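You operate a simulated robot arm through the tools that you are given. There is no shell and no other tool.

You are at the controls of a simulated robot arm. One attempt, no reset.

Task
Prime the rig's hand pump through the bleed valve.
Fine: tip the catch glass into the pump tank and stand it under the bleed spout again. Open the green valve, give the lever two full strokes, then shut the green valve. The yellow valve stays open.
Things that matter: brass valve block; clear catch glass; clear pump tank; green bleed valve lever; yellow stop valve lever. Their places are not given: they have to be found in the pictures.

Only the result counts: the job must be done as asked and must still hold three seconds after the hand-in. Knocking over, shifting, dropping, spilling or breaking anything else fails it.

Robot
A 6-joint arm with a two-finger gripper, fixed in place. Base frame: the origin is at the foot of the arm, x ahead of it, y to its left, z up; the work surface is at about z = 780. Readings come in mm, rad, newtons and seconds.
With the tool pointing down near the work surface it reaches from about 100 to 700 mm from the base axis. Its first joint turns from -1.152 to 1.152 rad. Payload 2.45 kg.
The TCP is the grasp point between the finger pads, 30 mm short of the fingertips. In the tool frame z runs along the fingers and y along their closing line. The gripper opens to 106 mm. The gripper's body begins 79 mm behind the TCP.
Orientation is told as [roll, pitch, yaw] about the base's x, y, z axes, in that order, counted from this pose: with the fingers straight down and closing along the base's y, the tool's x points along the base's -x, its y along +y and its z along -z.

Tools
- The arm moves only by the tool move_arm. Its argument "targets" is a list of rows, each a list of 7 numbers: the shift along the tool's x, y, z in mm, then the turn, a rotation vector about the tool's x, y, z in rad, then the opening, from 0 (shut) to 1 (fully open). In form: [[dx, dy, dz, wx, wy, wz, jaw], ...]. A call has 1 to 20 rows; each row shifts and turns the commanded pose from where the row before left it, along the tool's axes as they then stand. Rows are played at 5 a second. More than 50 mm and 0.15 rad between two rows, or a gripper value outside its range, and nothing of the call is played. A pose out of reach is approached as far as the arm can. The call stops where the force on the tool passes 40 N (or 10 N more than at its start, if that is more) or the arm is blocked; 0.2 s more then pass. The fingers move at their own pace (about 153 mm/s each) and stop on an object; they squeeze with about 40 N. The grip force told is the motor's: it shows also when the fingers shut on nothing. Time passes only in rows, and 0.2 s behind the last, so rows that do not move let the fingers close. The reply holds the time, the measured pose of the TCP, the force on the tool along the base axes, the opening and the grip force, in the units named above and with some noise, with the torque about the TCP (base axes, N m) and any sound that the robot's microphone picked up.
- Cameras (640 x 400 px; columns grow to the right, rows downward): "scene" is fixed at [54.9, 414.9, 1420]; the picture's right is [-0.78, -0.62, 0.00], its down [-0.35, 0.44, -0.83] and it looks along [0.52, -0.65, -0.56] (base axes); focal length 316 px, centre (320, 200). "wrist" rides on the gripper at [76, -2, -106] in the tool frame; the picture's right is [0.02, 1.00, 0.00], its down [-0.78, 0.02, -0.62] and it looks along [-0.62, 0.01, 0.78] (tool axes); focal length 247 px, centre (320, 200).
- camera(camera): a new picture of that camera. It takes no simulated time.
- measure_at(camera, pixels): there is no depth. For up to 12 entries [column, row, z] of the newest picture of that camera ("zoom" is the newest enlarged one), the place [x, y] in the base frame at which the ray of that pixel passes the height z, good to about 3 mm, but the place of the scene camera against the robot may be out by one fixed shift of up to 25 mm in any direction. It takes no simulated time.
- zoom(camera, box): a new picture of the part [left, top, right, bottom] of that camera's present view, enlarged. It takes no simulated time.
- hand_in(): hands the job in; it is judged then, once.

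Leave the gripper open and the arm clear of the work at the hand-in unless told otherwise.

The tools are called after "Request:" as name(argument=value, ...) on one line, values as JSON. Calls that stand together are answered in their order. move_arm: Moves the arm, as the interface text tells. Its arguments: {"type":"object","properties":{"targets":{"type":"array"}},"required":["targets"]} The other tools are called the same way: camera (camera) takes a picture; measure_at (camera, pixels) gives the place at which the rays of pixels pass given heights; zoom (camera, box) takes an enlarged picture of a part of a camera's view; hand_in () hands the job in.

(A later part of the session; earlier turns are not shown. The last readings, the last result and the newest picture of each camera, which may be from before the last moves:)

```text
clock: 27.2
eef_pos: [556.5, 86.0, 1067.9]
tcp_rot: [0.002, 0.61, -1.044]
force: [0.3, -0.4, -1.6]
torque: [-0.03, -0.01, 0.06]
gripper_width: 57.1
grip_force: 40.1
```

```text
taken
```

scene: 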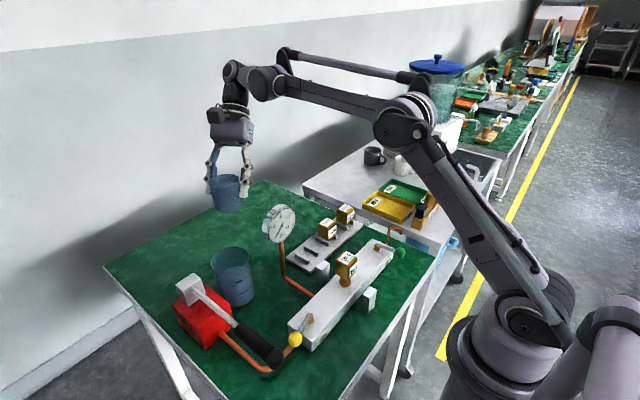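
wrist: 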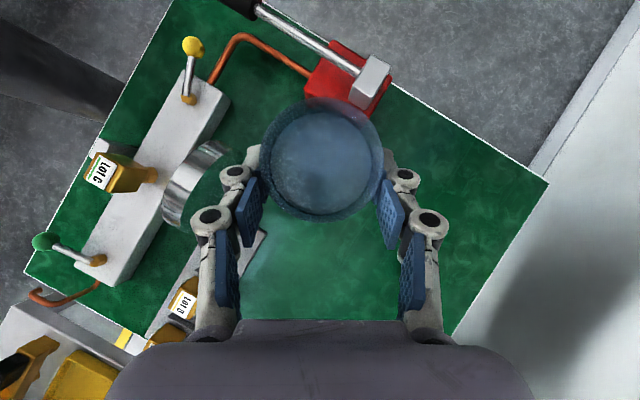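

I'm over the tank with the glass upright. I descend 95 mm to TCP z≈973 (glass bottom about z=926, rim of the tank at 900) and check with pictures before tipping.

Request:
move_arm(targets=[[-9.8, 2.5, 16.4, 0, 0, 0, 0.5], [-10.9, 0, 15.6, 0, 0, 0, 0.5], [-10.9, 0, 15.6, 0, 0, 0, 0.5], [-10.9, 0, 15.6, 0, 0, 0, 0.5], [-10.9, 0, 15.6, 0, 0, 0, 0.5], [0, 0, 0, 0, 0, 0, 0.5]])

Request:
camera(camera="wrist")

Request:
zoom(camera="scene", box=[160, 160, 320, 320])

Request:
zoom(camera="wrist", box=[220, 40, 420, 240])

```text
clock: 28.6
eef_pos: [557.3, 89.5, 973.6]
tcp_rot: [0.0, 0.61, -1.047]
force: [1.3, 0.5, -1.1]
torque: [-0.03, -0.02, 0.0]
gripper_width: 57.4
grip_force: 39.8
```

```text
taken
```

wrist: 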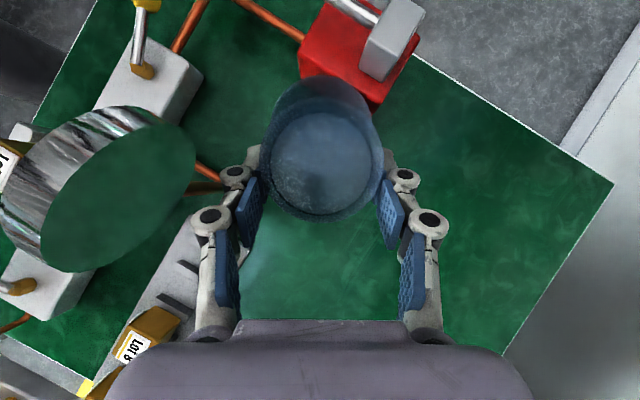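

```text
2.50 times, centred on (240, 240) of scene
```

zoom: 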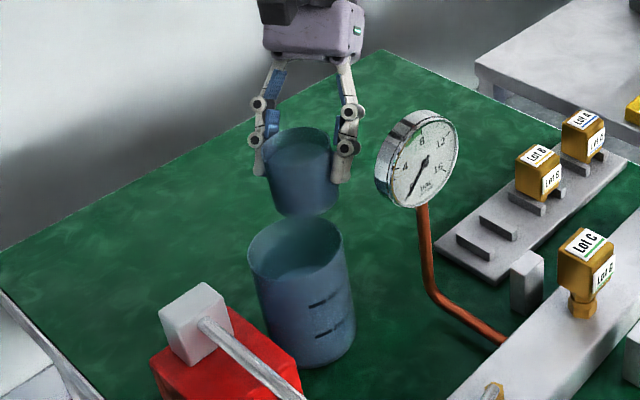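

```text
2.00 times, centred on (320, 140) of wrist
```

zoom: 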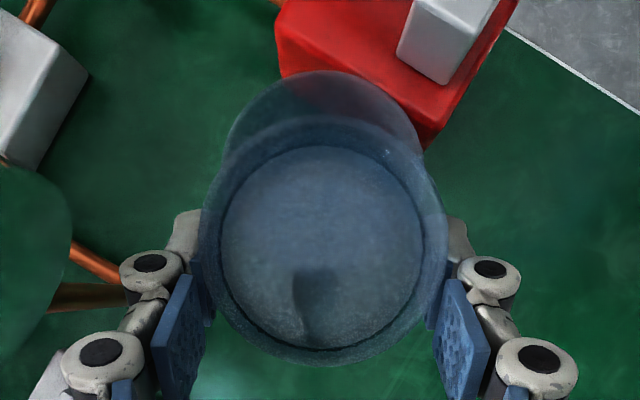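

The tank rim shows through the glass in the wrist view: an arc with its top at zoom (322,70), so the rim centre is about full-frame (321,125). I'll measure that point to confirm the tank's centre.

Request:
measure_at(camera="wrist", pixels=[[321, 125, 900], [320, 75, 900], [271, 115, 900], [372, 115, 900], [322, 165, 986], [322, 100, 986]])

```text
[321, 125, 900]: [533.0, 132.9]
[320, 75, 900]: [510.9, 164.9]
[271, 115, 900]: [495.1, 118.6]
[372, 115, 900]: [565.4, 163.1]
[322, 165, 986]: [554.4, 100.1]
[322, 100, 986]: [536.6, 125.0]
```

The lip is at about (537,125) and the tank's centre is (533,132), so the lip is well inside the mouth. I start the tip, keeping the lip fixed over the tank: first the part before liquid reaches the lip, about 17°.

Request:
move_arm(targets=[[-0.9, 0, -0.63, 0, -0.1, 0, 0.5], [-0.6, 0, -0.34, 0, -0.1, 0, 0.5], [-0.26, 0, -0.11, 0, -0.1, 0, 0.5]])

Request:
zoom(camera="scene", box=[160, 160, 320, 320])

```text
clock: 29.4
eef_pos: [558.7, 86.3, 974.8]
tcp_rot: [0.0, 0.308, -1.045]
force: [-0.9, 0.2, -0.9]
torque: [-0.03, -0.02, -0.02]
gripper_width: 57.1
grip_force: 40.5
```

```text
2.50 times, centred on (240, 240) of scene
```

zoom: 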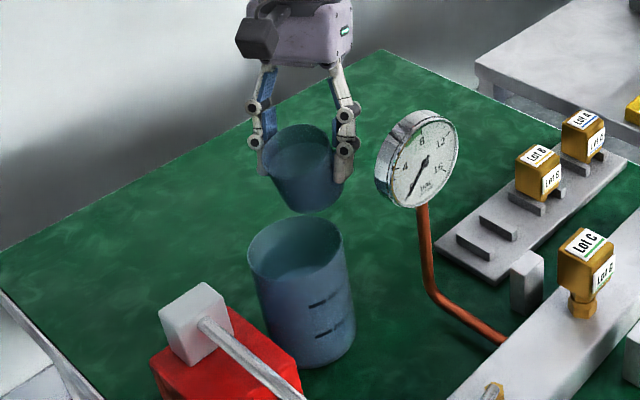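

The tilt is tracking well and nothing is spilled. I continue slowly at 0.05 rad per row, with the lip held over the tank, up to about 57°.

Request:
move_arm(targets=[[0.05, 0, 0, 0, -0.05, 0, 0.5], [0.1, 0, 0.03, 0, -0.05, 0, 0.5], [0.24, 0, 0.05, 0, -0.05, 0, 0.5], [0.31, 0, 0.05, 0, -0.05, 0, 0.5], [0.45, 0, 0.05, 0, -0.05, 0, 0.5], [0.52, 0, 0.03, 0, -0.05, 0, 0.5], [0.65, 0, 0, 0, -0.05, 0, 0.5], [0.73, 0, -0.03, 0, -0.05, 0, 0.5], [0.84, 0, -0.07, 0, -0.05, 0, 0.5], [0.91, 0, -0.13, 0, -0.05, 0, 0.5], [1.0, 0, -0.19, 0, -0.05, 0, 0.5], [1.09, 0, -0.27, 0, -0.05, 0, 0.5], [1.15, 0, -0.34, 0, -0.05, 0, 0.5], [1.23, 0, -0.43, 0, -0.05, 0, 0.5]])

Request:
zoom(camera="scene", box=[160, 160, 320, 320])

Request:
camera(camera="wrist")

```text
clock: 32.4
eef_pos: [555.2, 95.7, 973.3]
tcp_rot: [0.003, -0.387, -1.047]
force: [-0.3, 0.4, -0.7]
torque: [0.01, 0.02, 0.01]
gripper_width: 56.7
grip_force: 40.2
```

```text
2.50 times, centred on (240, 240) of scene
```

zoom: 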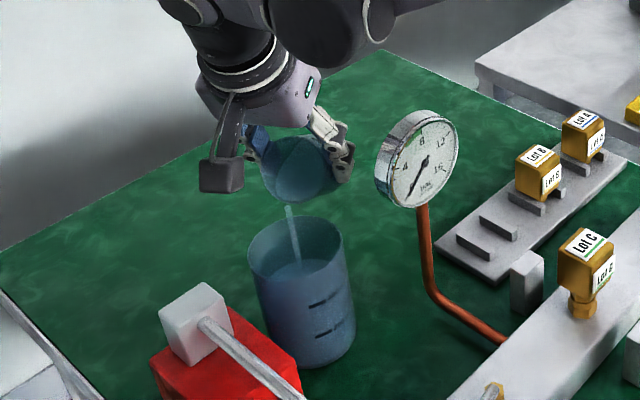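

```text
taken
```

wrist: 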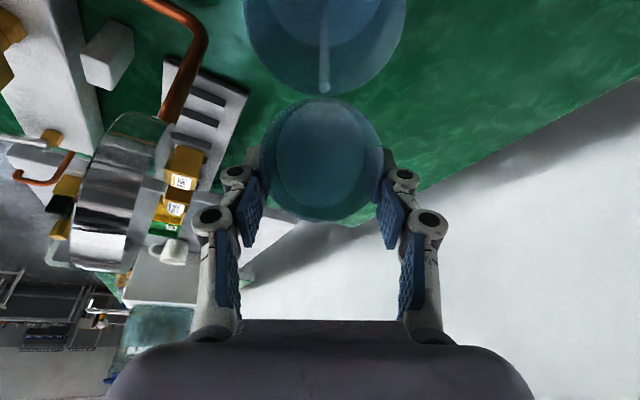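

A thin stream can be seen falling into the tank at zoom (293,240), and the grip is firm. I continue tipping to about 86° with the same lip position.

Request:
move_arm(targets=[[1.3, 0, -0.53, 0, -0.05, 0, 0.5], [1.27, 0, -0.6, 0, -0.05, 0, 0.5], [1.37, 0, -0.73, 0, -0.05, 0, 0.5], [1.33, 0, -0.8, 0, -0.05, 0, 0.5], [1.41, 0, -0.95, 0, -0.05, 0, 0.5], [1.36, 0, -1.01, 0, -0.05, 0, 0.5], [1.39, 0, -1.14, 0, -0.05, 0, 0.5], [1.33, 0, -1.21, 0, -0.05, 0, 0.5], [1.34, 0, -1.35, 0, -0.05, 0, 0.5], [1.27, 0, -1.41, 0, -0.05, 0, 0.5]])

Request:
zoom(camera="scene", box=[160, 160, 320, 320])

Request:
camera(camera="wrist")

```text
clock: 34.6
eef_pos: [545.6, 109.9, 974.4]
tcp_rot: [0.002, -0.888, -1.048]
force: [0.0, 0.3, 0.2]
torque: [-0.03, 0.01, 0.0]
gripper_width: 55.9
grip_force: 39.7
```

```text
2.50 times, centred on (240, 240) of scene
```

zoom: 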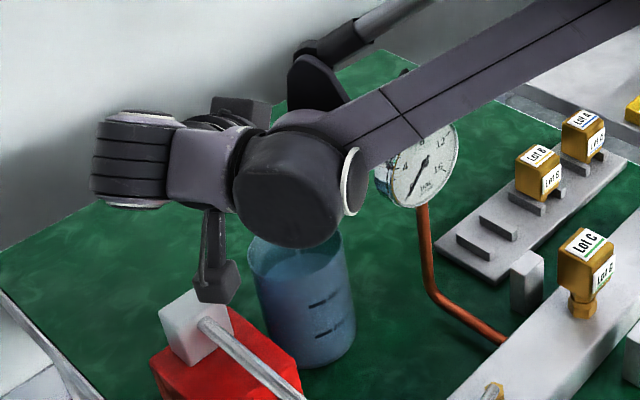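

```text
taken
```

wrist: 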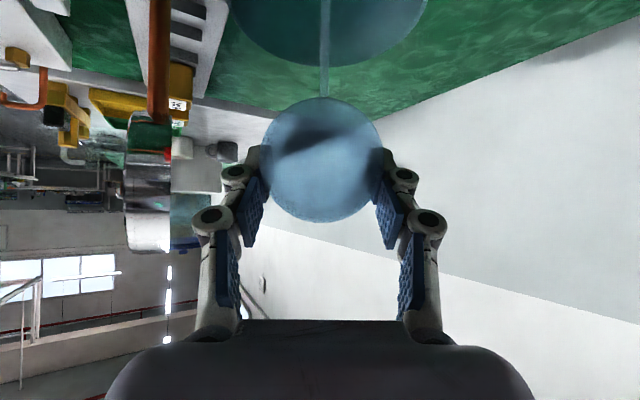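

The stream keeps falling into the tank (wrist view, column 325), and the glass hasn't moved in the grip. I continue to about 103° and hold for the last drops.

Request:
move_arm(targets=[[1.26, 0, -1.55, 0, -0.05, 0, 0.5], [1.18, 0, -1.61, 0, -0.05, 0, 0.5], [1.1, 0, -1.67, 0, -0.05, 0, 0.5], [1.02, 0, -1.72, 0, -0.05, 0, 0.5], [0, 0, 0, 0, 0, 0, 0.5], [0, 0, 0, 0, 0, 0, 0.5]])

Request:
zoom(camera="scene", box=[160, 160, 320, 320])

Request:
camera(camera="wrist")

```text
clock: 36.0
eef_pos: [541.6, 116.9, 973.6]
tcp_rot: [0.001, -1.088, -1.05]
force: [-0.4, 0.6, -0.9]
torque: [-0.01, 0.03, -0.04]
gripper_width: 56.2
grip_force: 40.1
```

```text
2.50 times, centred on (240, 240) of scene
```

zoom: 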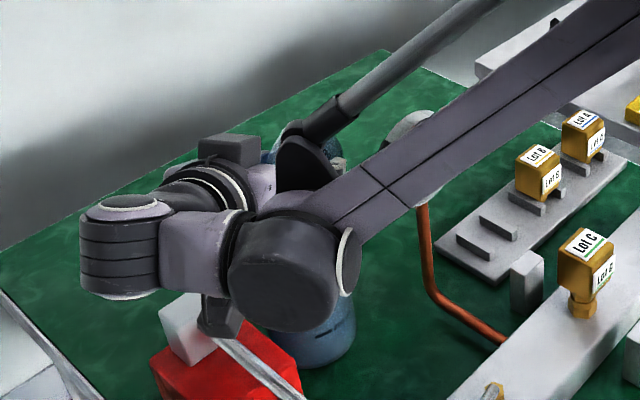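

```text
taken
```

wrist: 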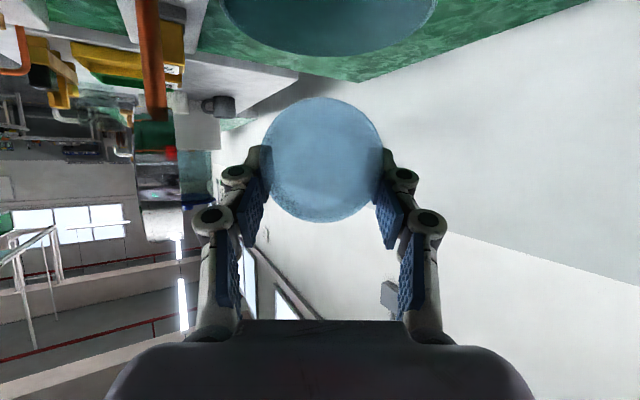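

The stream has stopped at about 97°. I tip a little further to about 103° and hold for a second so the glass drains fully.

Request:
move_arm(targets=[[0.95, 0, -1.82, 0, -0.05, 0, 0.5], [0.86, 0, -1.86, 0, -0.05, 0, 0.5], [0, 0, 0, 0, 0, 0, 0.5], [0, 0, 0, 0, 0, 0, 0.5], [0, 0, 0, 0, 0, 0, 0.5], [0, 0, 0, 0, 0, 0, 0.5], [0, 0, 0, 0, 0, 0, 0.5]])

Request:
zoom(camera="wrist", box=[200, 0, 440, 240])

```text
clock: 37.6
eef_pos: [539.1, 119.8, 974.4]
tcp_rot: [0.001, -1.187, -1.05]
force: [0.4, 0.4, -0.2]
torque: [-0.02, 0.02, 0.0]
gripper_width: 56.2
grip_force: 40.1
```

```text
1.67 times, centred on (320, 120) of wrist
```

zoom: 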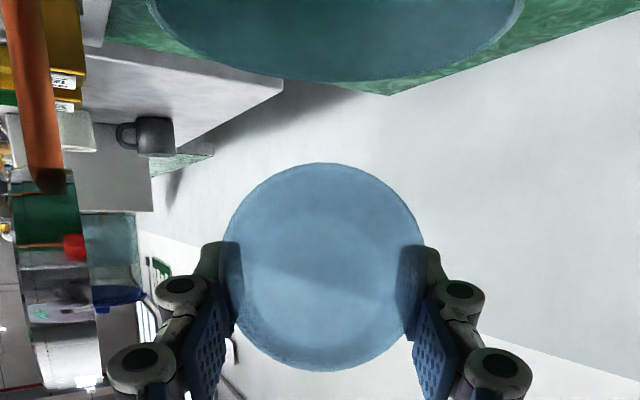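

The glass is empty. I raise it straight up 96 mm and then bring it back upright by reversing the tilt, in 12 rows of +0.15 rad.

Request:
move_arm(targets=[[-22.2, 0, -9, 0, 0, 0, 0.5], [-22.2, 0, -9, 0, 0, 0, 0.5], [-22.2, 0, -9, 0, 0, 0, 0.5], [-22.2, 0, -9, 0, 0, 0, 0.5], [0, 0, 0, 0, 0.1498, 0, 0.5], [0, 0, 0, 0, 0.1498, 0, 0.5], [0, 0, 0, 0, 0.1498, 0, 0.5], [0, 0, 0, 0, 0.1498, 0, 0.5], [0, 0, 0, 0, 0.1498, 0, 0.5], [0, 0, 0, 0, 0.1498, 0, 0.5], [0, 0, 0, 0, 0.1498, 0, 0.5], [0, 0, 0, 0, 0.1498, 0, 0.5], [0, 0, 0, 0, 0.1498, 0, 0.5], [0, 0, 0, 0, 0.1498, 0, 0.5], [0, 0, 0, 0, 0.1498, 0, 0.5], [0, 0, 0, 0, 0.1498, 0, 0.5]])

Request:
camera(camera="scene")

Request:
camera(camera="wrist")

```text
clock: 41.0
eef_pos: [539.8, 122.9, 1069.6]
tcp_rot: [0.001, 0.614, -1.045]
force: [-0.3, 0.4, -1.2]
torque: [-0.01, 0.0, 0.0]
gripper_width: 56.0
grip_force: 40.1
```

```text
taken
```

scene: 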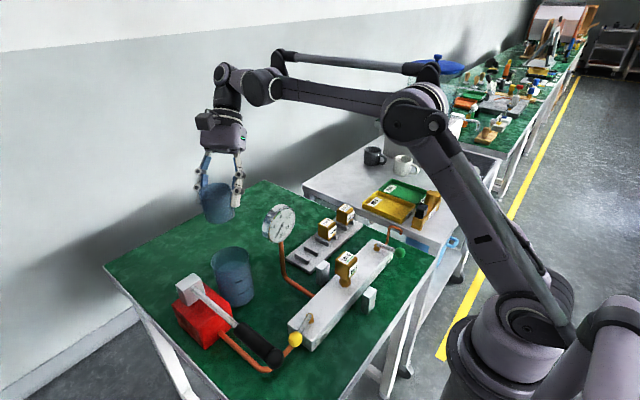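

```text
taken
```

wrist: 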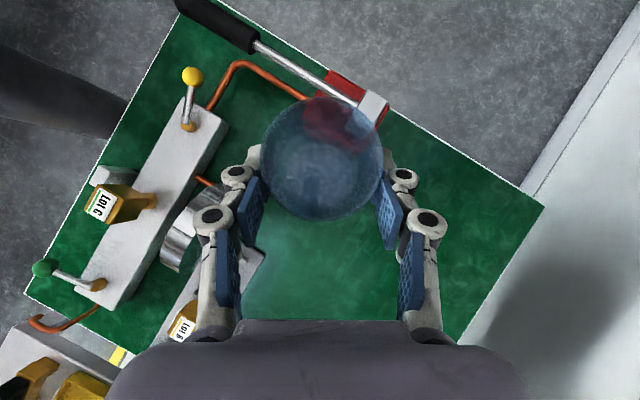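

The glass is upright again at (540,123,1070). I now yaw back to the grasp heading (-2.143 rad, about base z), then go around the gauge.

Request:
move_arm(targets=[[0, 0, 0, -0.0786, 0, 0.1125, 0.5], [0, 0, 0, -0.0786, 0, 0.1125, 0.5], [0, 0, 0, -0.0786, 0, 0.1125, 0.5], [0, 0, 0, -0.0786, 0, 0.1125, 0.5], [0, 0, 0, -0.0786, 0, 0.1125, 0.5], [0, 0, 0, -0.0786, 0, 0.1125, 0.5], [0, 0, 0, -0.0786, 0, 0.1125, 0.5], [0, 0, 0, -0.0786, 0, 0.1125, 0.5], [0, 0, 0, 0, 0, 0, 0.5]])

Request:
camera(camera="scene")

```text
clock: 43.0
eef_pos: [539.2, 121.4, 1071.4]
tcp_rot: [-0.003, 0.611, -2.149]
force: [-0.2, -0.2, 0.5]
torque: [0.0, 0.02, -0.02]
gripper_width: 55.5
grip_force: 39.6
```

```text
taken
```

scene: 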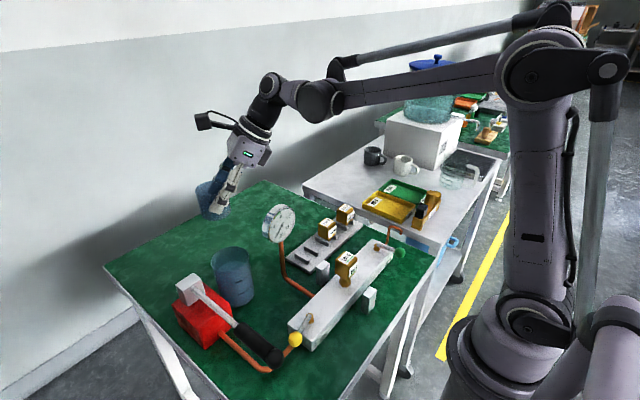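

The yaw is back at -2.149. The gripper width has crept from 57.5 to 55.5 mm, so I'll check how the glass sits in the grip before moving on.

Request:
camera(camera="wrist")

Request:
zoom(camera="wrist", box=[220, 70, 420, 250])

Request:
zoom(camera="scene", box=[170, 110, 290, 240])

```text
taken
```

wrist: 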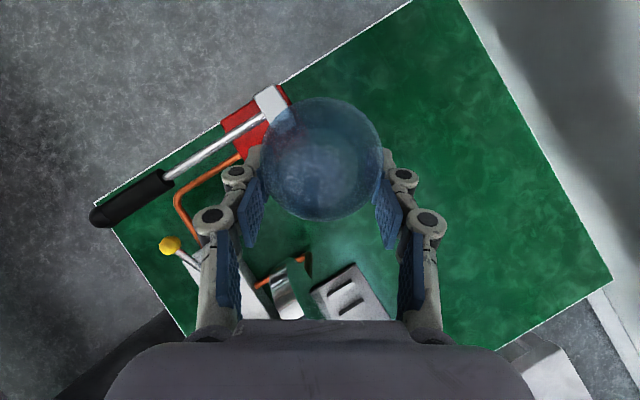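

```text
2.22 times, centred on (320, 160) of wrist
```

zoom: 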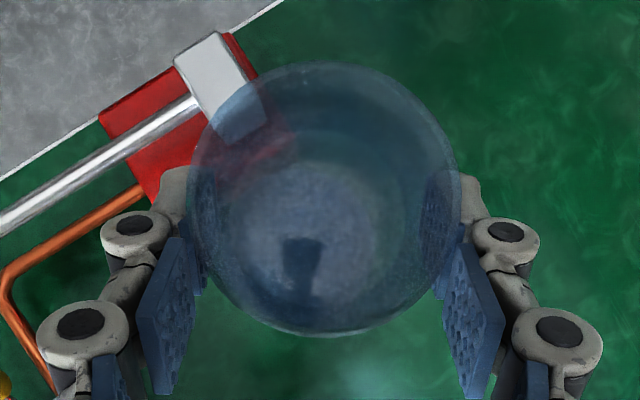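

```text
3.08 times, centred on (230, 175) of scene
```

zoom: 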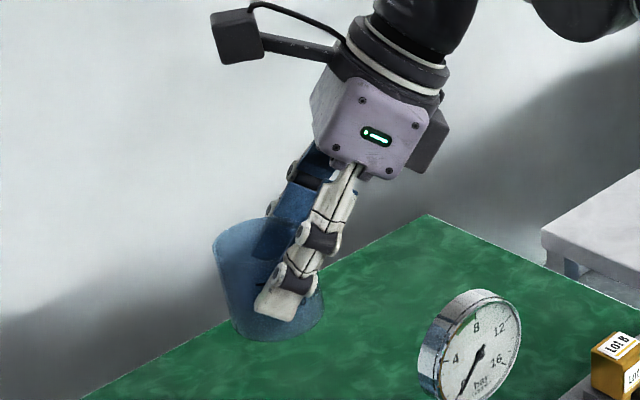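

The rim is at the same place in the wrist picture as just after the grasp, about (321,159), so the glass has not slipped. I carry it back around the gauge, first -y to about (539,-60), then diagonally to (287,-302), still at z≈1070.

Request:
move_arm(targets=[[-24.9, 19.8, -17.4, 0, 0, 0, 0.5], [-24.9, 19.8, -17.4, 0, 0, 0, 0.5], [-24.9, 19.8, -17.4, 0, 0, 0, 0.5], [-24.9, 19.8, -17.4, 0, 0, 0, 0.5], [-24.9, 19.8, -17.4, 0, 0, 0, 0.5], [-31, -8.76, -21.7, 0, 0, 0, 0.5], [-31, -8.76, -21.7, 0, 0, 0, 0.5], [-31, -8.76, -21.7, 0, 0, 0, 0.5], [-31, -8.76, -21.7, 0, 0, 0, 0.5], [-31, -8.76, -21.7, 0, 0, 0, 0.5], [-31, -8.76, -21.7, 0, 0, 0, 0.5], [-31, -8.76, -21.7, 0, 0, 0, 0.5], [-31, -8.76, -21.7, 0, 0, 0, 0.5], [-31, -8.76, -21.7, 0, 0, 0, 0.5], [0, 0, 0, 0, 0, 0, 0.5]])

Request:
camera(camera="wrist")

Request:
camera(camera="scene")

```text
clock: 46.2
eef_pos: [289.3, -303.8, 1073.1]
tcp_rot: [-0.003, 0.611, -2.145]
force: [0.3, -0.2, -0.1]
torque: [0.02, -0.01, 0.01]
gripper_width: 55.6
grip_force: 39.9
```

```text
taken
```

wrist: 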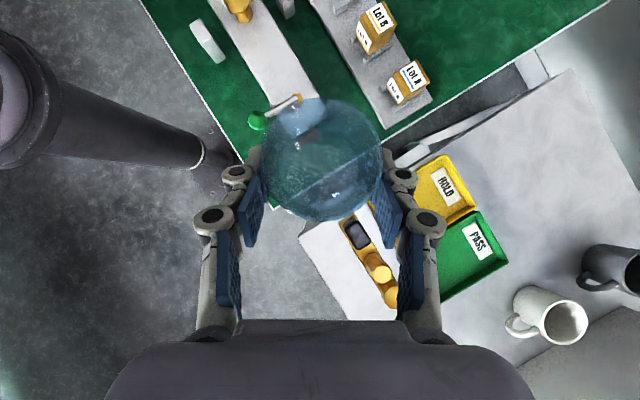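

```text
taken
```

scene: 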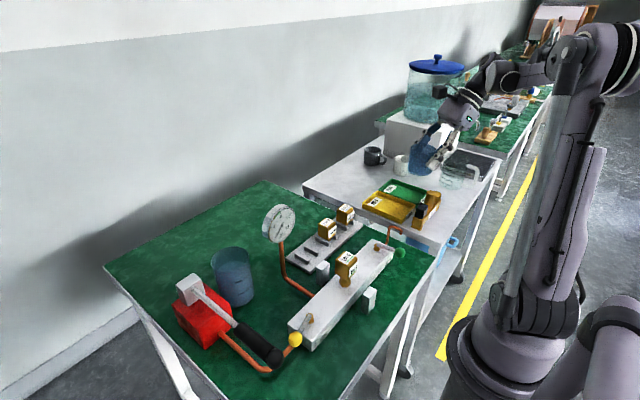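

The glass is back over the front-left corner at (289,-304,1073). I descend vertically 242 mm to TCP z≈831, which puts the glass bottom about 4 mm above the mat.

Request:
move_arm(targets=[[-11.9, -2.1, 16.4, 0, 0, 0, 0.5], [-11.6, 0, 16.55, 0, 0, 0, 0.5], [-11.6, 0, 16.55, 0, 0, 0, 0.5], [-11.6, 0, 16.55, 0, 0, 0, 0.5], [-11.6, 0, 16.55, 0, 0, 0, 0.5], [-11.6, 0, 16.55, 0, 0, 0, 0.5], [-11.6, 0, 16.55, 0, 0, 0, 0.5], [-11.6, 0, 16.55, 0, 0, 0, 0.5], [-11.6, 0, 16.55, 0, 0, 0, 0.5], [-11.6, 0, 16.55, 0, 0, 0, 0.5], [-11.6, 0, 16.55, 0, 0, 0, 0.5], [-11.6, 0, 16.55, 0, 0, 0, 0.5], [0, 0, 0, 0, 0, 0, 0.5]])

Request:
camera(camera="wrist")

Request:
zoom(camera="scene", box=[360, 190, 460, 270])

```text
clock: 49.0
eef_pos: [287.9, -301.0, 827.6]
tcp_rot: [-0.002, 0.614, -2.144]
force: [-3.2, -0.6, 29.0]
torque: [0.26, -0.3, 0.26]
gripper_width: 55.4
grip_force: 40.2
```

```text
taken
```

wrist: 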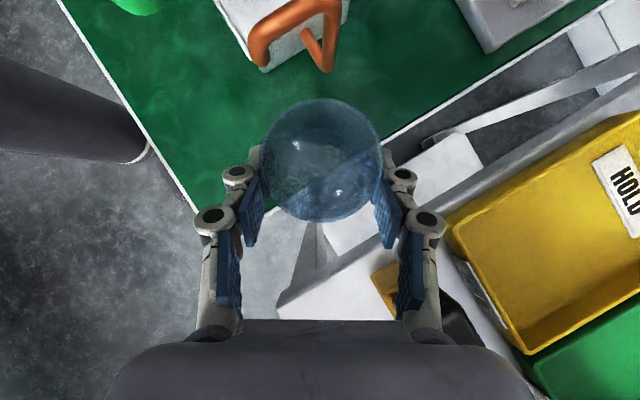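

```text
5.00 times, centred on (410, 230) of scene
```

zoom: 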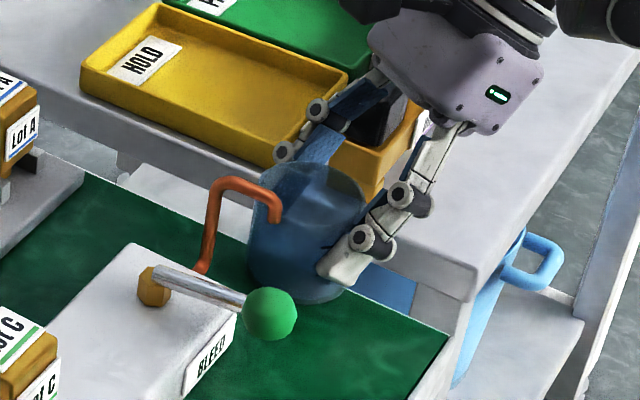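

The force reads 29 N upward, so the glass bottom is already on the bench at TCP z≈827.6. That matches the original grasp height. I lift 3 mm off straight away.

Request:
move_arm(targets=[[2.3, 0, -3.3, 0, 0, 0, 0.5], [0, 0, 0, 0, 0, 0, 0.5]])

Request:
zoom(camera="wrist", box=[220, 0, 420, 240])

```text
clock: 49.6
eef_pos: [287.4, -302.3, 830.5]
tcp_rot: [-0.001, 0.61, -2.145]
force: [-0.5, -0.9, -0.3]
torque: [0.0, 0.02, 0.01]
gripper_width: 54.7
grip_force: 39.4
```

```text
1.67 times, centred on (320, 120) of wrist
```

zoom: 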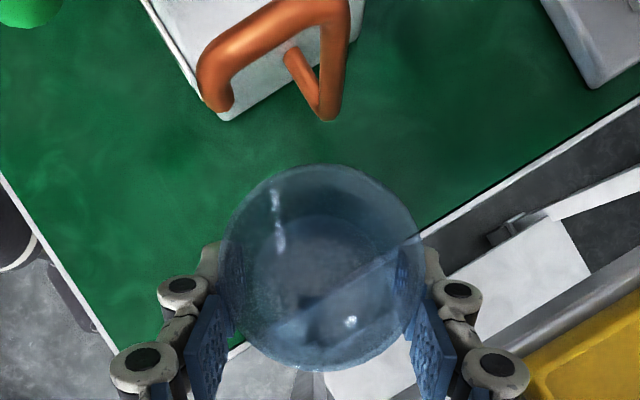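

The glass is free of the bench and unmoved in the grip. Now I slide it 41 mm toward +y, back under the spout tip, to TCP about (286.5,-261.5) as at the original grasp.

Request:
move_arm(targets=[[6.9, -5.75, 4.83, 0, 0, 0, 0.5], [6.9, -5.75, 4.83, 0, 0, 0, 0.5], [6.9, -5.75, 4.83, 0, 0, 0, 0.5], [6.9, -5.75, 4.83, 0, 0, 0, 0.5], [0, 0, 0, 0, 0, 0, 0.5]])

Request:
camera(camera="wrist")

Request:
zoom(camera="scene", box=[360, 190, 460, 270])

Request:
zoom(camera="wrist", box=[240, 70, 400, 230])

```text
clock: 50.8
eef_pos: [286.4, -260.6, 831.5]
tcp_rot: [-0.002, 0.611, -2.144]
force: [-0.6, -0.1, 0.3]
torque: [-0.01, 0.01, -0.02]
gripper_width: 54.5
grip_force: 40.0
```

```text
taken
```

wrist: 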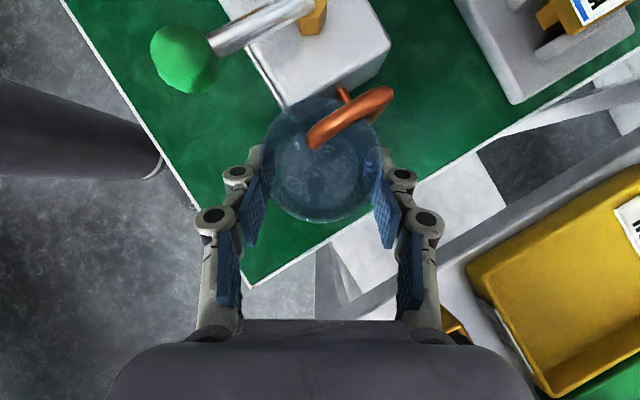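

```text
5.00 times, centred on (410, 230) of scene
```

zoom: 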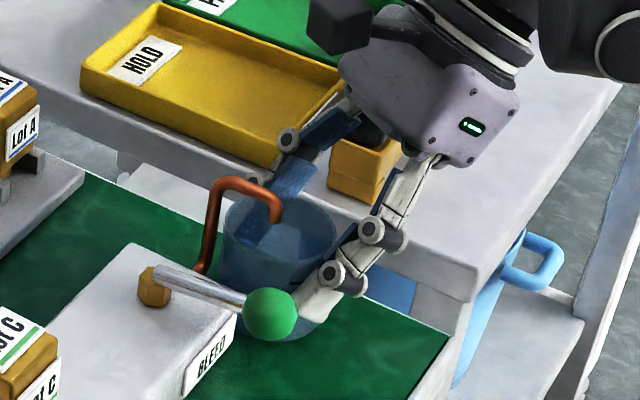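

```text
2.50 times, centred on (320, 150) of wrist
```

zoom: 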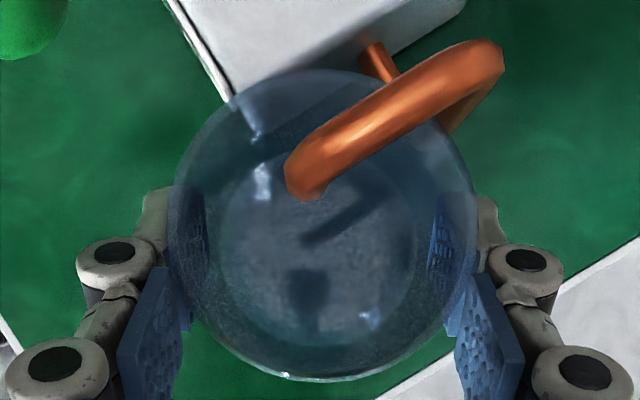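

The placement matches the first picture, with the spout tip inside the rim on the block side. I lower 3 mm gently and watch the force.

Request:
move_arm(targets=[[-0.57, 0, 0.82, 0, 0, 0, 0.5], [-0.57, 0, 0.82, 0, 0, 0, 0.5], [-0.57, 0, 0.82, 0, 0, 0, 0.5]])

```text
clock: 51.6
eef_pos: [286.3, -261.5, 828.5]
tcp_rot: [0.0, 0.614, -2.146]
force: [-0.1, -2.3, 13.0]
torque: [-0.01, -0.38, -0.05]
gripper_width: 54.7
grip_force: 40.1
```

It touched down, with 13 N upward. I relieve by about 0.7 mm, then open the fingers.

Request:
move_arm(targets=[[0.4, 0, -0.57, 0, 0, 0, 0.5], [0, 0, 0, 0, 0, 0, 0.56], [0, 0, 0, 0, 0, 0, 0.62], [0, 0, 0, 0, 0, 0, 0.75], [0, 0, 0, 0, 0, 0, 0.9], [0, 0, 0, 0, 0, 0, 0.9]])

Request:
camera(camera="wrist")

Request:
zoom(camera="scene", box=[360, 190, 460, 270])

```text
clock: 53.0
eef_pos: [286.8, -260.9, 828.2]
tcp_rot: [-0.001, 0.61, -2.146]
force: [0.2, -0.4, 0.7]
torque: [-0.02, -0.02, 0.0]
gripper_width: 95.3
grip_force: 0.1
```

```text
taken
```

wrist: 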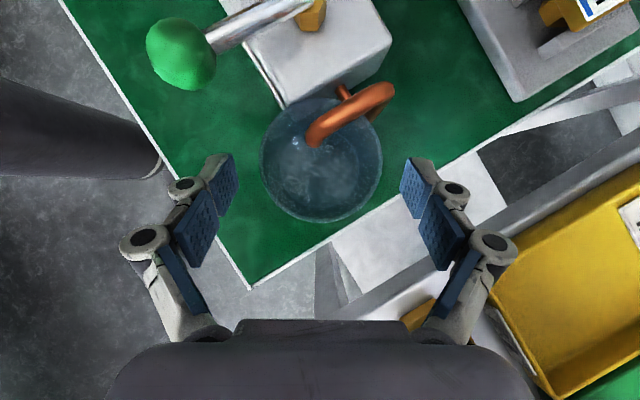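

```text
5.00 times, centred on (410, 230) of scene
```

zoom: 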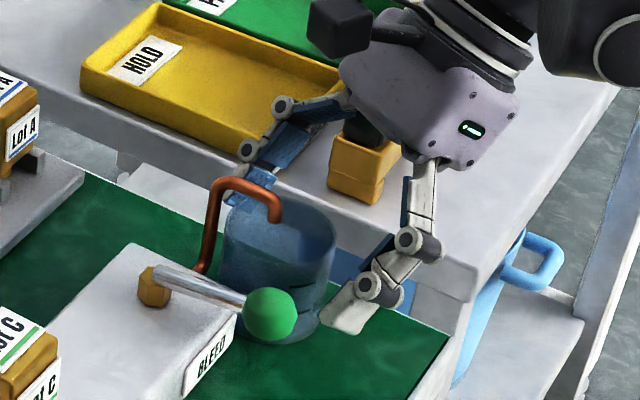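

The glass stands upright under the spout, released. I withdraw straight up 150 mm with the fingers open.

Request:
move_arm(targets=[[7, 0, -10, 0, 0, 0, 0.9], [14.3, 0, -20.5, 0, 0, 0, 0.9], [14.3, 0, -20.5, 0, 0, 0, 0.9], [14.3, 0, -20.5, 0, 0, 0, 0.9], [14.3, 0, -20.5, 0, 0, 0, 0.9], [14.3, 0, -20.5, 0, 0, 0, 0.9], [14.3, 0, -20.5, 0, 0, 0, 0.9]])

Request:
camera(camera="wrist")

Request:
zoom(camera="scene", box=[360, 210, 440, 270])

Request:
zoom(camera="scene", box=[160, 220, 320, 380])

```text
clock: 54.6
eef_pos: [285.3, -260.1, 988.9]
tcp_rot: [-0.001, 0.609, -2.145]
force: [0.3, 0.2, -0.4]
torque: [-0.02, -0.01, 0.0]
gripper_width: 95.4
grip_force: 0.0
```

```text
taken
```

wrist: 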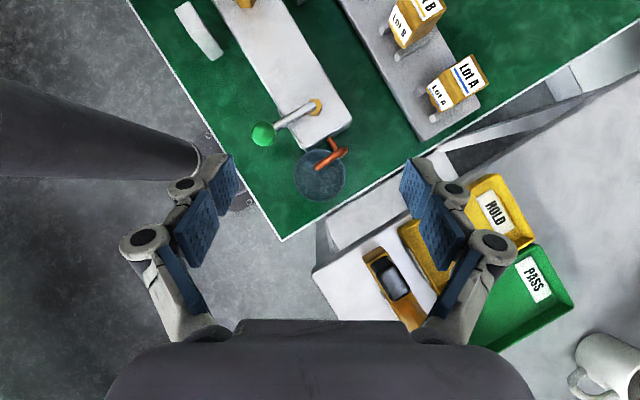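

```text
6.67 times, centred on (400, 240) of scene
```

zoom: 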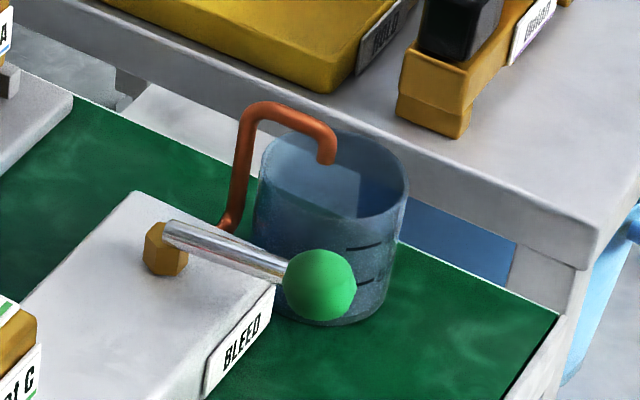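

```text
2.50 times, centred on (240, 300) of scene
```

zoom: 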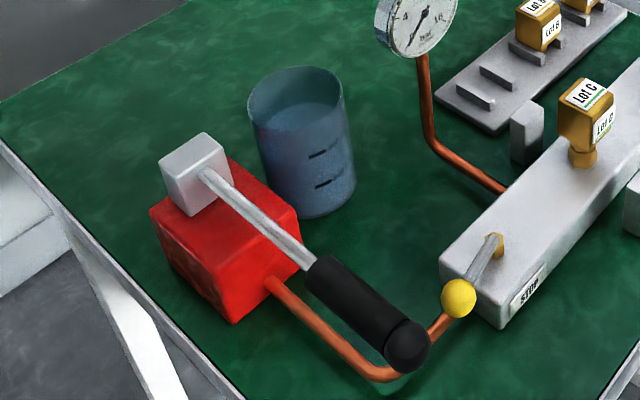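

The glass is in place and empty, and the tank level has risen. Next is the green valve. I bring the tool back to vertical (5 rows) and undo the yaw (15 rows) up here at z≈989.

Request:
move_arm(targets=[[0, 0, 0, 0, -0.1218, 0, 0.9], [0, 0, 0, 0, -0.1218, 0, 0.9], [0, 0, 0, 0, -0.1218, 0, 0.9], [0, 0, 0, 0, -0.1218, 0, 0.9], [0, 0, 0, 0, -0.1218, 0, 0.9], [0, 0, 0, 0, 0, -0.143, 0.9], [0, 0, 0, 0, 0, -0.143, 0.9], [0, 0, 0, 0, 0, -0.143, 0.9], [0, 0, 0, 0, 0, -0.143, 0.9], [0, 0, 0, 0, 0, -0.143, 0.9], [0, 0, 0, 0, 0, -0.143, 0.9], [0, 0, 0, 0, 0, -0.143, 0.9], [0, 0, 0, 0, 0, -0.143, 0.9], [0, 0, 0, 0, 0, -0.143, 0.9], [0, 0, 0, 0, 0, -0.143, 0.9], [0, 0, 0, 0, 0, -0.143, 0.9], [0, 0, 0, 0, 0, -0.143, 0.9], [0, 0, 0, 0, 0, -0.143, 0.9], [0, 0, 0, 0, 0, -0.143, 0.9], [0, 0, 0, 0, 0, -0.143, 0.9]])

Request:
camera(camera="wrist")

```text
clock: 58.8
eef_pos: [285.0, -261.5, 990.1]
tcp_rot: [0.002, 0.0, 0.001]
force: [-0.3, -0.2, -0.2]
torque: [0.0, 0.01, 0.0]
gripper_width: 95.3
grip_force: 0.1
```

```text
taken
```

wrist: 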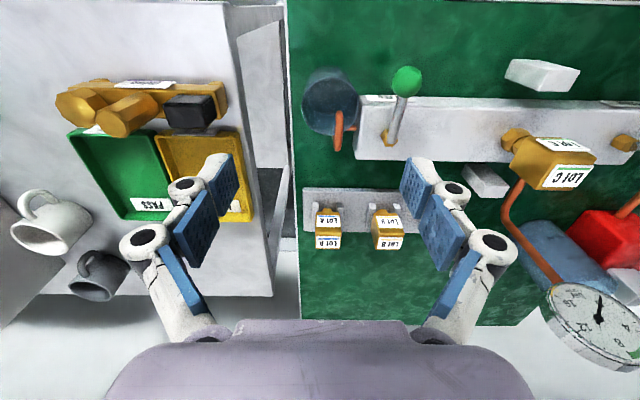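

The tool is vertical again with zero yaw. I zoom on the green lever to refine its ball and pivot position and height.

Request:
zoom(camera="wrist", box=[300, 40, 460, 180])

Request:
measure_at(camera="wrist", pixels=[[407, 80, 847], [388, 139, 830], [388, 139, 845], [395, 134, 845], [402, 98, 845], [357, 100, 828], [357, 157, 828]])

```text
2.86 times, centred on (380, 110) of wrist
```

zoom: 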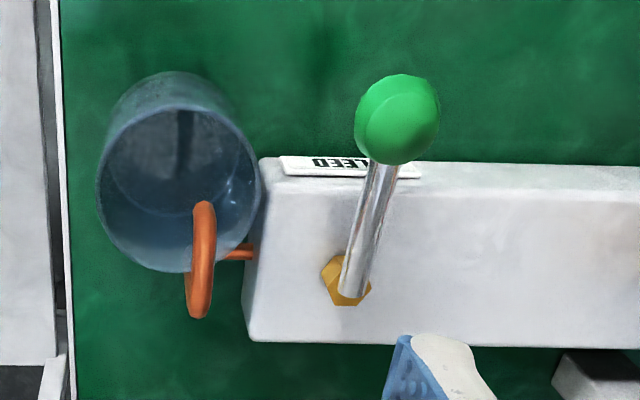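

```text
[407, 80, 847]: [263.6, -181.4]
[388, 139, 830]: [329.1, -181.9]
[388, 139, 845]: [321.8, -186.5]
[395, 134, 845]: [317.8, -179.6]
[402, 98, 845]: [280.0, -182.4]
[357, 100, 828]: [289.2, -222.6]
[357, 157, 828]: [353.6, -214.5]
```

Green ball centre is (264,-182,847), diameter about 26 mm, with the pivot at about (328,-183), so the lever is about 64 mm long. I move above the ball with the jaw half open, then check alignment.

Request:
move_arm(targets=[[7, 26.5, 20, 0, 0, 0, 0.55], [7, 26.5, 20, 0, 0, 0, 0.55], [7, 26.5, 20, 0, 0, 0, 0.55], [0, 0, 0, 0, 0, 0, 0.55]])

Request:
camera(camera="wrist")

```text
clock: 59.8
eef_pos: [264.3, -182.7, 931.6]
tcp_rot: [0.001, 0.001, 0.001]
force: [0.1, -0.2, 0.1]
torque: [-0.01, -0.03, -0.02]
gripper_width: 58.4
grip_force: 0.1
```

```text
taken
```

wrist: 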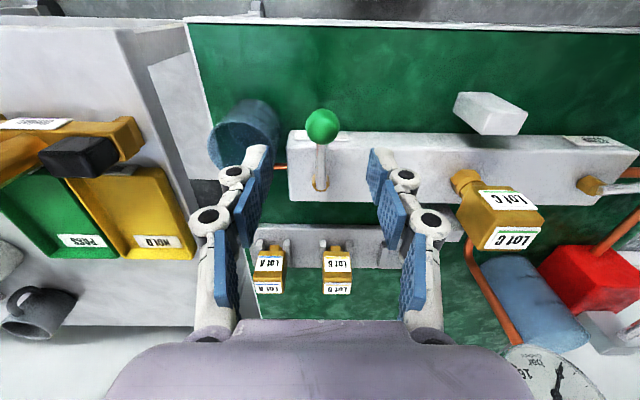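

The ball is centred between the fingers in column. I descend to TCP z≈866 (fingertips about z=836, above the block's top face) and narrow the jaw to cage the ball.

Request:
move_arm(targets=[[0, 0.5, 22, 0, 0, 0, 0.55], [0, 0, 22, 0, 0, 0, 0.55], [0, 0, 21.5, 0, 0, 0, 0.55], [0, 0, 0, 0, 0, 0, 0.4], [0, 0, 0, 0, 0, 0, 0.32], [0, 0, 0, 0, 0, 0, 0.32]])

Request:
camera(camera="wrist")

Request:
zoom(camera="scene", box=[340, 180, 460, 280])

```text
clock: 61.2
eef_pos: [265.5, -180.6, 865.4]
tcp_rot: [0.003, -0.001, -0.002]
force: [0.4, 0.4, -0.1]
torque: [0.01, 0.01, 0.0]
gripper_width: 33.8
grip_force: 0.0
```

```text
taken
```

wrist: 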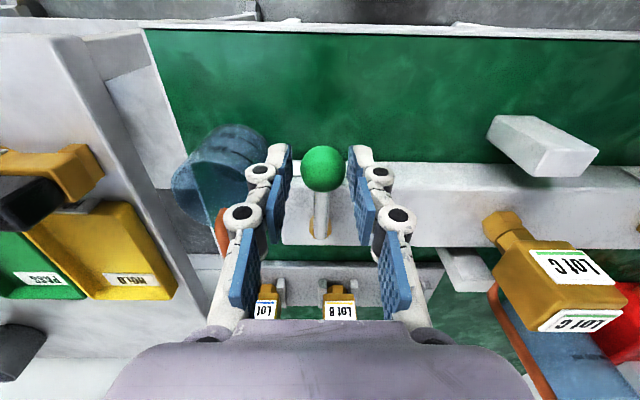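

```text
4.00 times, centred on (400, 230) of scene
```

zoom: 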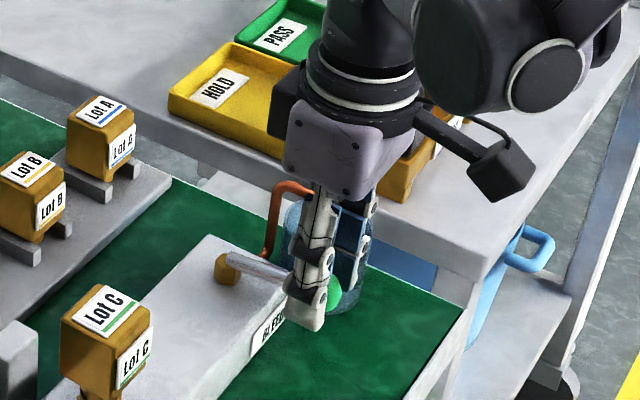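

The ball sits between the fingertips with no contact force. I sweep it gently toward +y along its arc, the direction over the block, since the other way would run into the spout. First about 22° as a test, watching the force.

Request:
move_arm(targets=[[-0.55, 8.36, 0, 0, 0, 0.131, 0.32], [-0.55, 8.36, 0, 0, 0, 0.131, 0.32], [-0.55, 8.36, 0, 0, 0, 0.131, 0.32]])

Request:
camera(camera="wrist")

Request:
zoom(camera="scene", box=[340, 180, 460, 280])

```text
clock: 62.0
eef_pos: [270.0, -157.8, 866.2]
tcp_rot: [0.002, 0.0, -0.397]
force: [-0.8, -1.1, -0.2]
torque: [-0.04, 0.02, -0.01]
gripper_width: 34.5
grip_force: 0.2
```

```text
taken
```

wrist: 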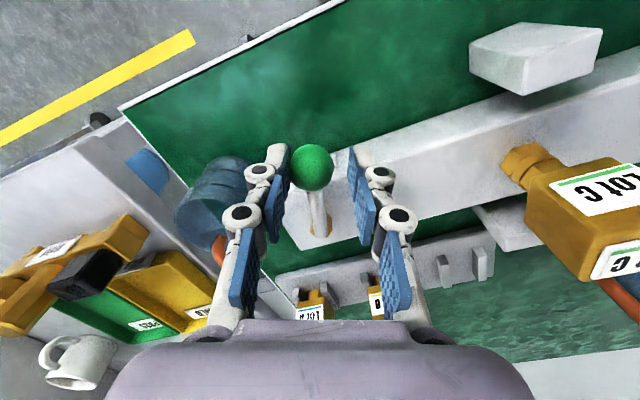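

```text
4.00 times, centred on (400, 230) of scene
```

zoom: 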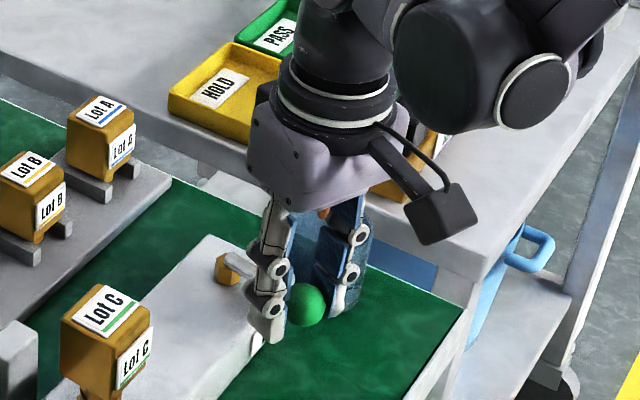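

The lever follows with only about 1 N of resistance, so this direction works. I continue along the arc another 45°.

Request:
move_arm(targets=[[-0.55, 8.36, 0, 0, 0, 0.131, 0.32], [-0.55, 8.36, 0, 0, 0, 0.131, 0.32], [-0.55, 8.36, 0, 0, 0, 0.131, 0.32], [-0.55, 8.36, 0, 0, 0, 0.131, 0.32], [-0.55, 8.36, 0, 0, 0, 0.131, 0.32], [-0.55, 8.36, 0, 0, 0, 0.131, 0.32]])

Request:
camera(camera="wrist")

Request:
zoom(camera="scene", box=[320, 170, 460, 290])

```text
clock: 63.4
eef_pos: [306.5, -122.1, 866.3]
tcp_rot: [0.001, 0.002, -1.182]
force: [-0.5, -0.7, 1.0]
torque: [0.03, -0.01, -0.01]
gripper_width: 34.0
grip_force: 0.5
```

```text
taken
```

wrist: 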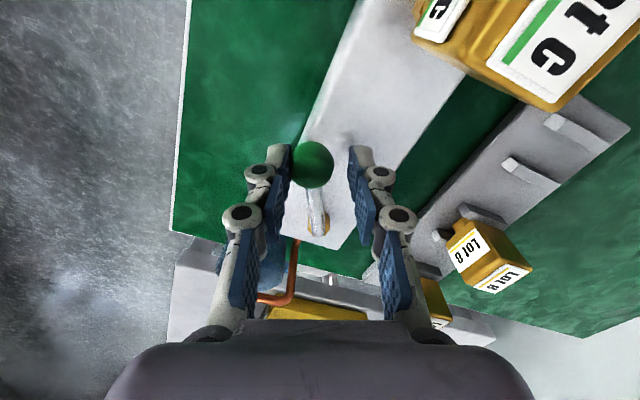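

```text
3.33 times, centred on (390, 230) of scene
```

zoom: 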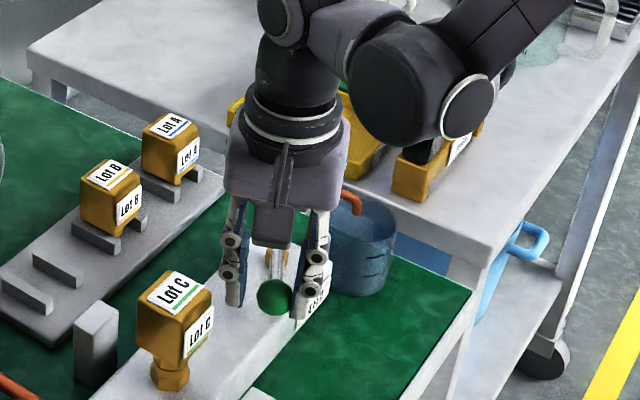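

The lever is now about 67° round and still free. I continue the last part in smaller steps until it reaches the along-block position or a stop.

Request:
move_arm(targets=[[-0.55, 8.36, 0, 0, 0, 0.131, 0.32], [-0.55, 8.36, 0, 0, 0, 0.131, 0.32], [-0.31, 6.3, 0, 0, 0, 0.098, 0.32]])

Request:
camera(camera="wrist")

Request:
zoom(camera="scene", box=[320, 170, 460, 290])

```text
clock: 64.2
eef_pos: [328.2, -119.1, 866.0]
tcp_rot: [-0.005, 0.002, -1.543]
force: [-8.8, -3.5, -1.2]
torque: [-0.09, 0.16, 0.14]
gripper_width: 39.5
grip_force: 4.7
```

```text
taken
```

wrist: 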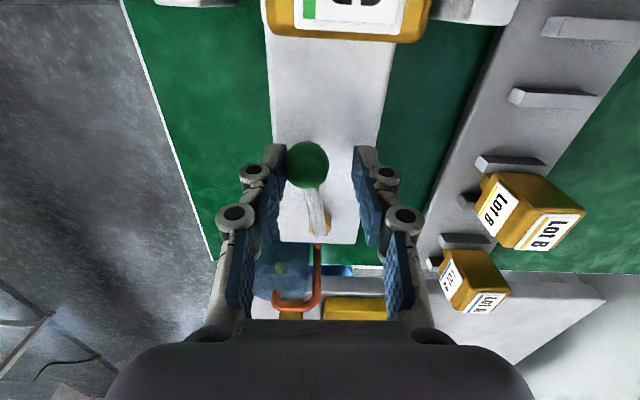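

```text
3.33 times, centred on (390, 230) of scene
```

zoom: 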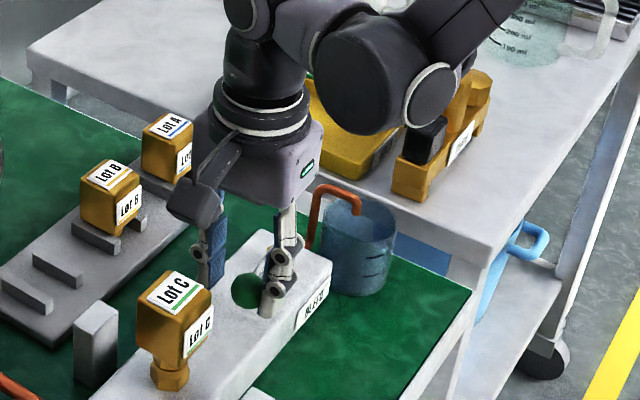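

The force rose to about 9 N and the fingers were pushed apart slightly, so this looks like the open stop, with the lever pointing along the block. I push 3 mm more to confirm it doesn't move further.

Request:
move_arm(targets=[[0, 1.5, 0, 0, 0, 0, 0.32], [0, 1.5, 0, 0, 0, 0, 0.32]])

Request:
zoom(camera="wrist", box=[220, 100, 420, 260])

```text
clock: 64.8
eef_pos: [329.3, -118.1, 866.2]
tcp_rot: [-0.001, 0.003, -1.542]
force: [-16.2, -6.9, -3.2]
torque: [-0.17, 0.2, 0.18]
gripper_width: 44.1
grip_force: 7.8
```

```text
2.50 times, centred on (320, 180) of wrist
```

zoom: 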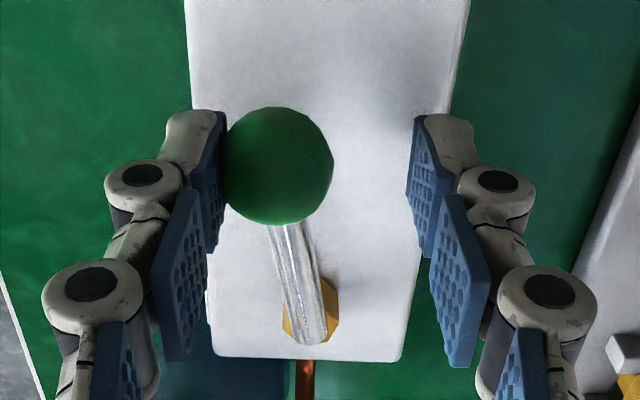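

The force rises without motion, so the green valve is at its open stop, at the same slant as the yellow one. I back off 8 mm to centre the jaw on the ball and lift straight up.

Request:
move_arm(targets=[[0, -4, 0, 0, 0, 0, 0.4], [0, -4, 0, 0, 0, 0, 0.45], [0, 0, 0, 0, 0, 0, 0.5], [0, 0, -25, 0, 0, 0, 0.5], [0, 0, -30, 0, 0, 0, 0.5], [0, 0, -40, 0, 0, 0, 0.5], [0, 0, -40, 0, 0, 0, 0.5]])

Request:
camera(camera="wrist")

Request:
zoom(camera="scene", box=[320, 190, 460, 310])

```text
clock: 66.4
eef_pos: [323.5, -118.3, 1002.1]
tcp_rot: [0.0, 0.002, -1.54]
force: [-0.9, 0.5, -0.1]
torque: [0.04, -0.02, -0.02]
gripper_width: 53.0
grip_force: 0.0
```

```text
taken
```

wrist: 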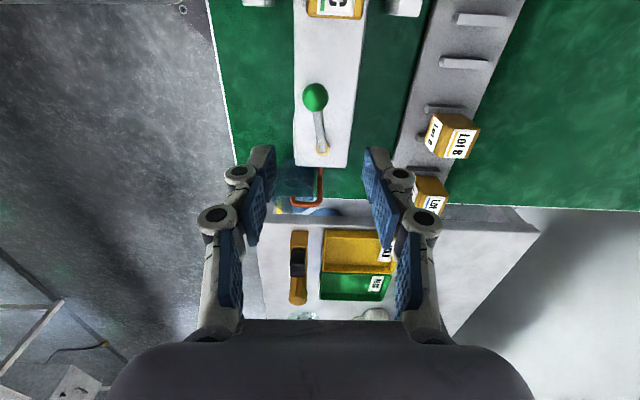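

```text
3.33 times, centred on (390, 250) of scene
```

zoom: 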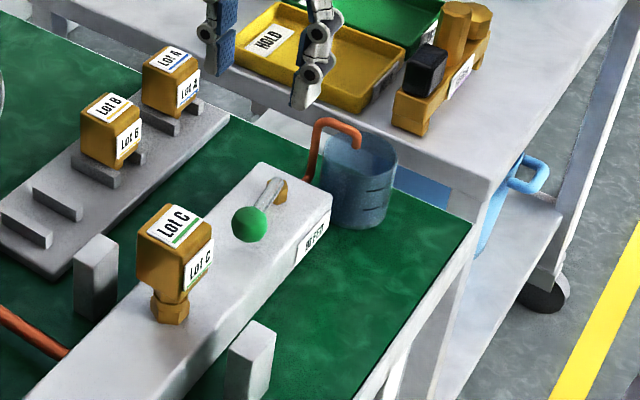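

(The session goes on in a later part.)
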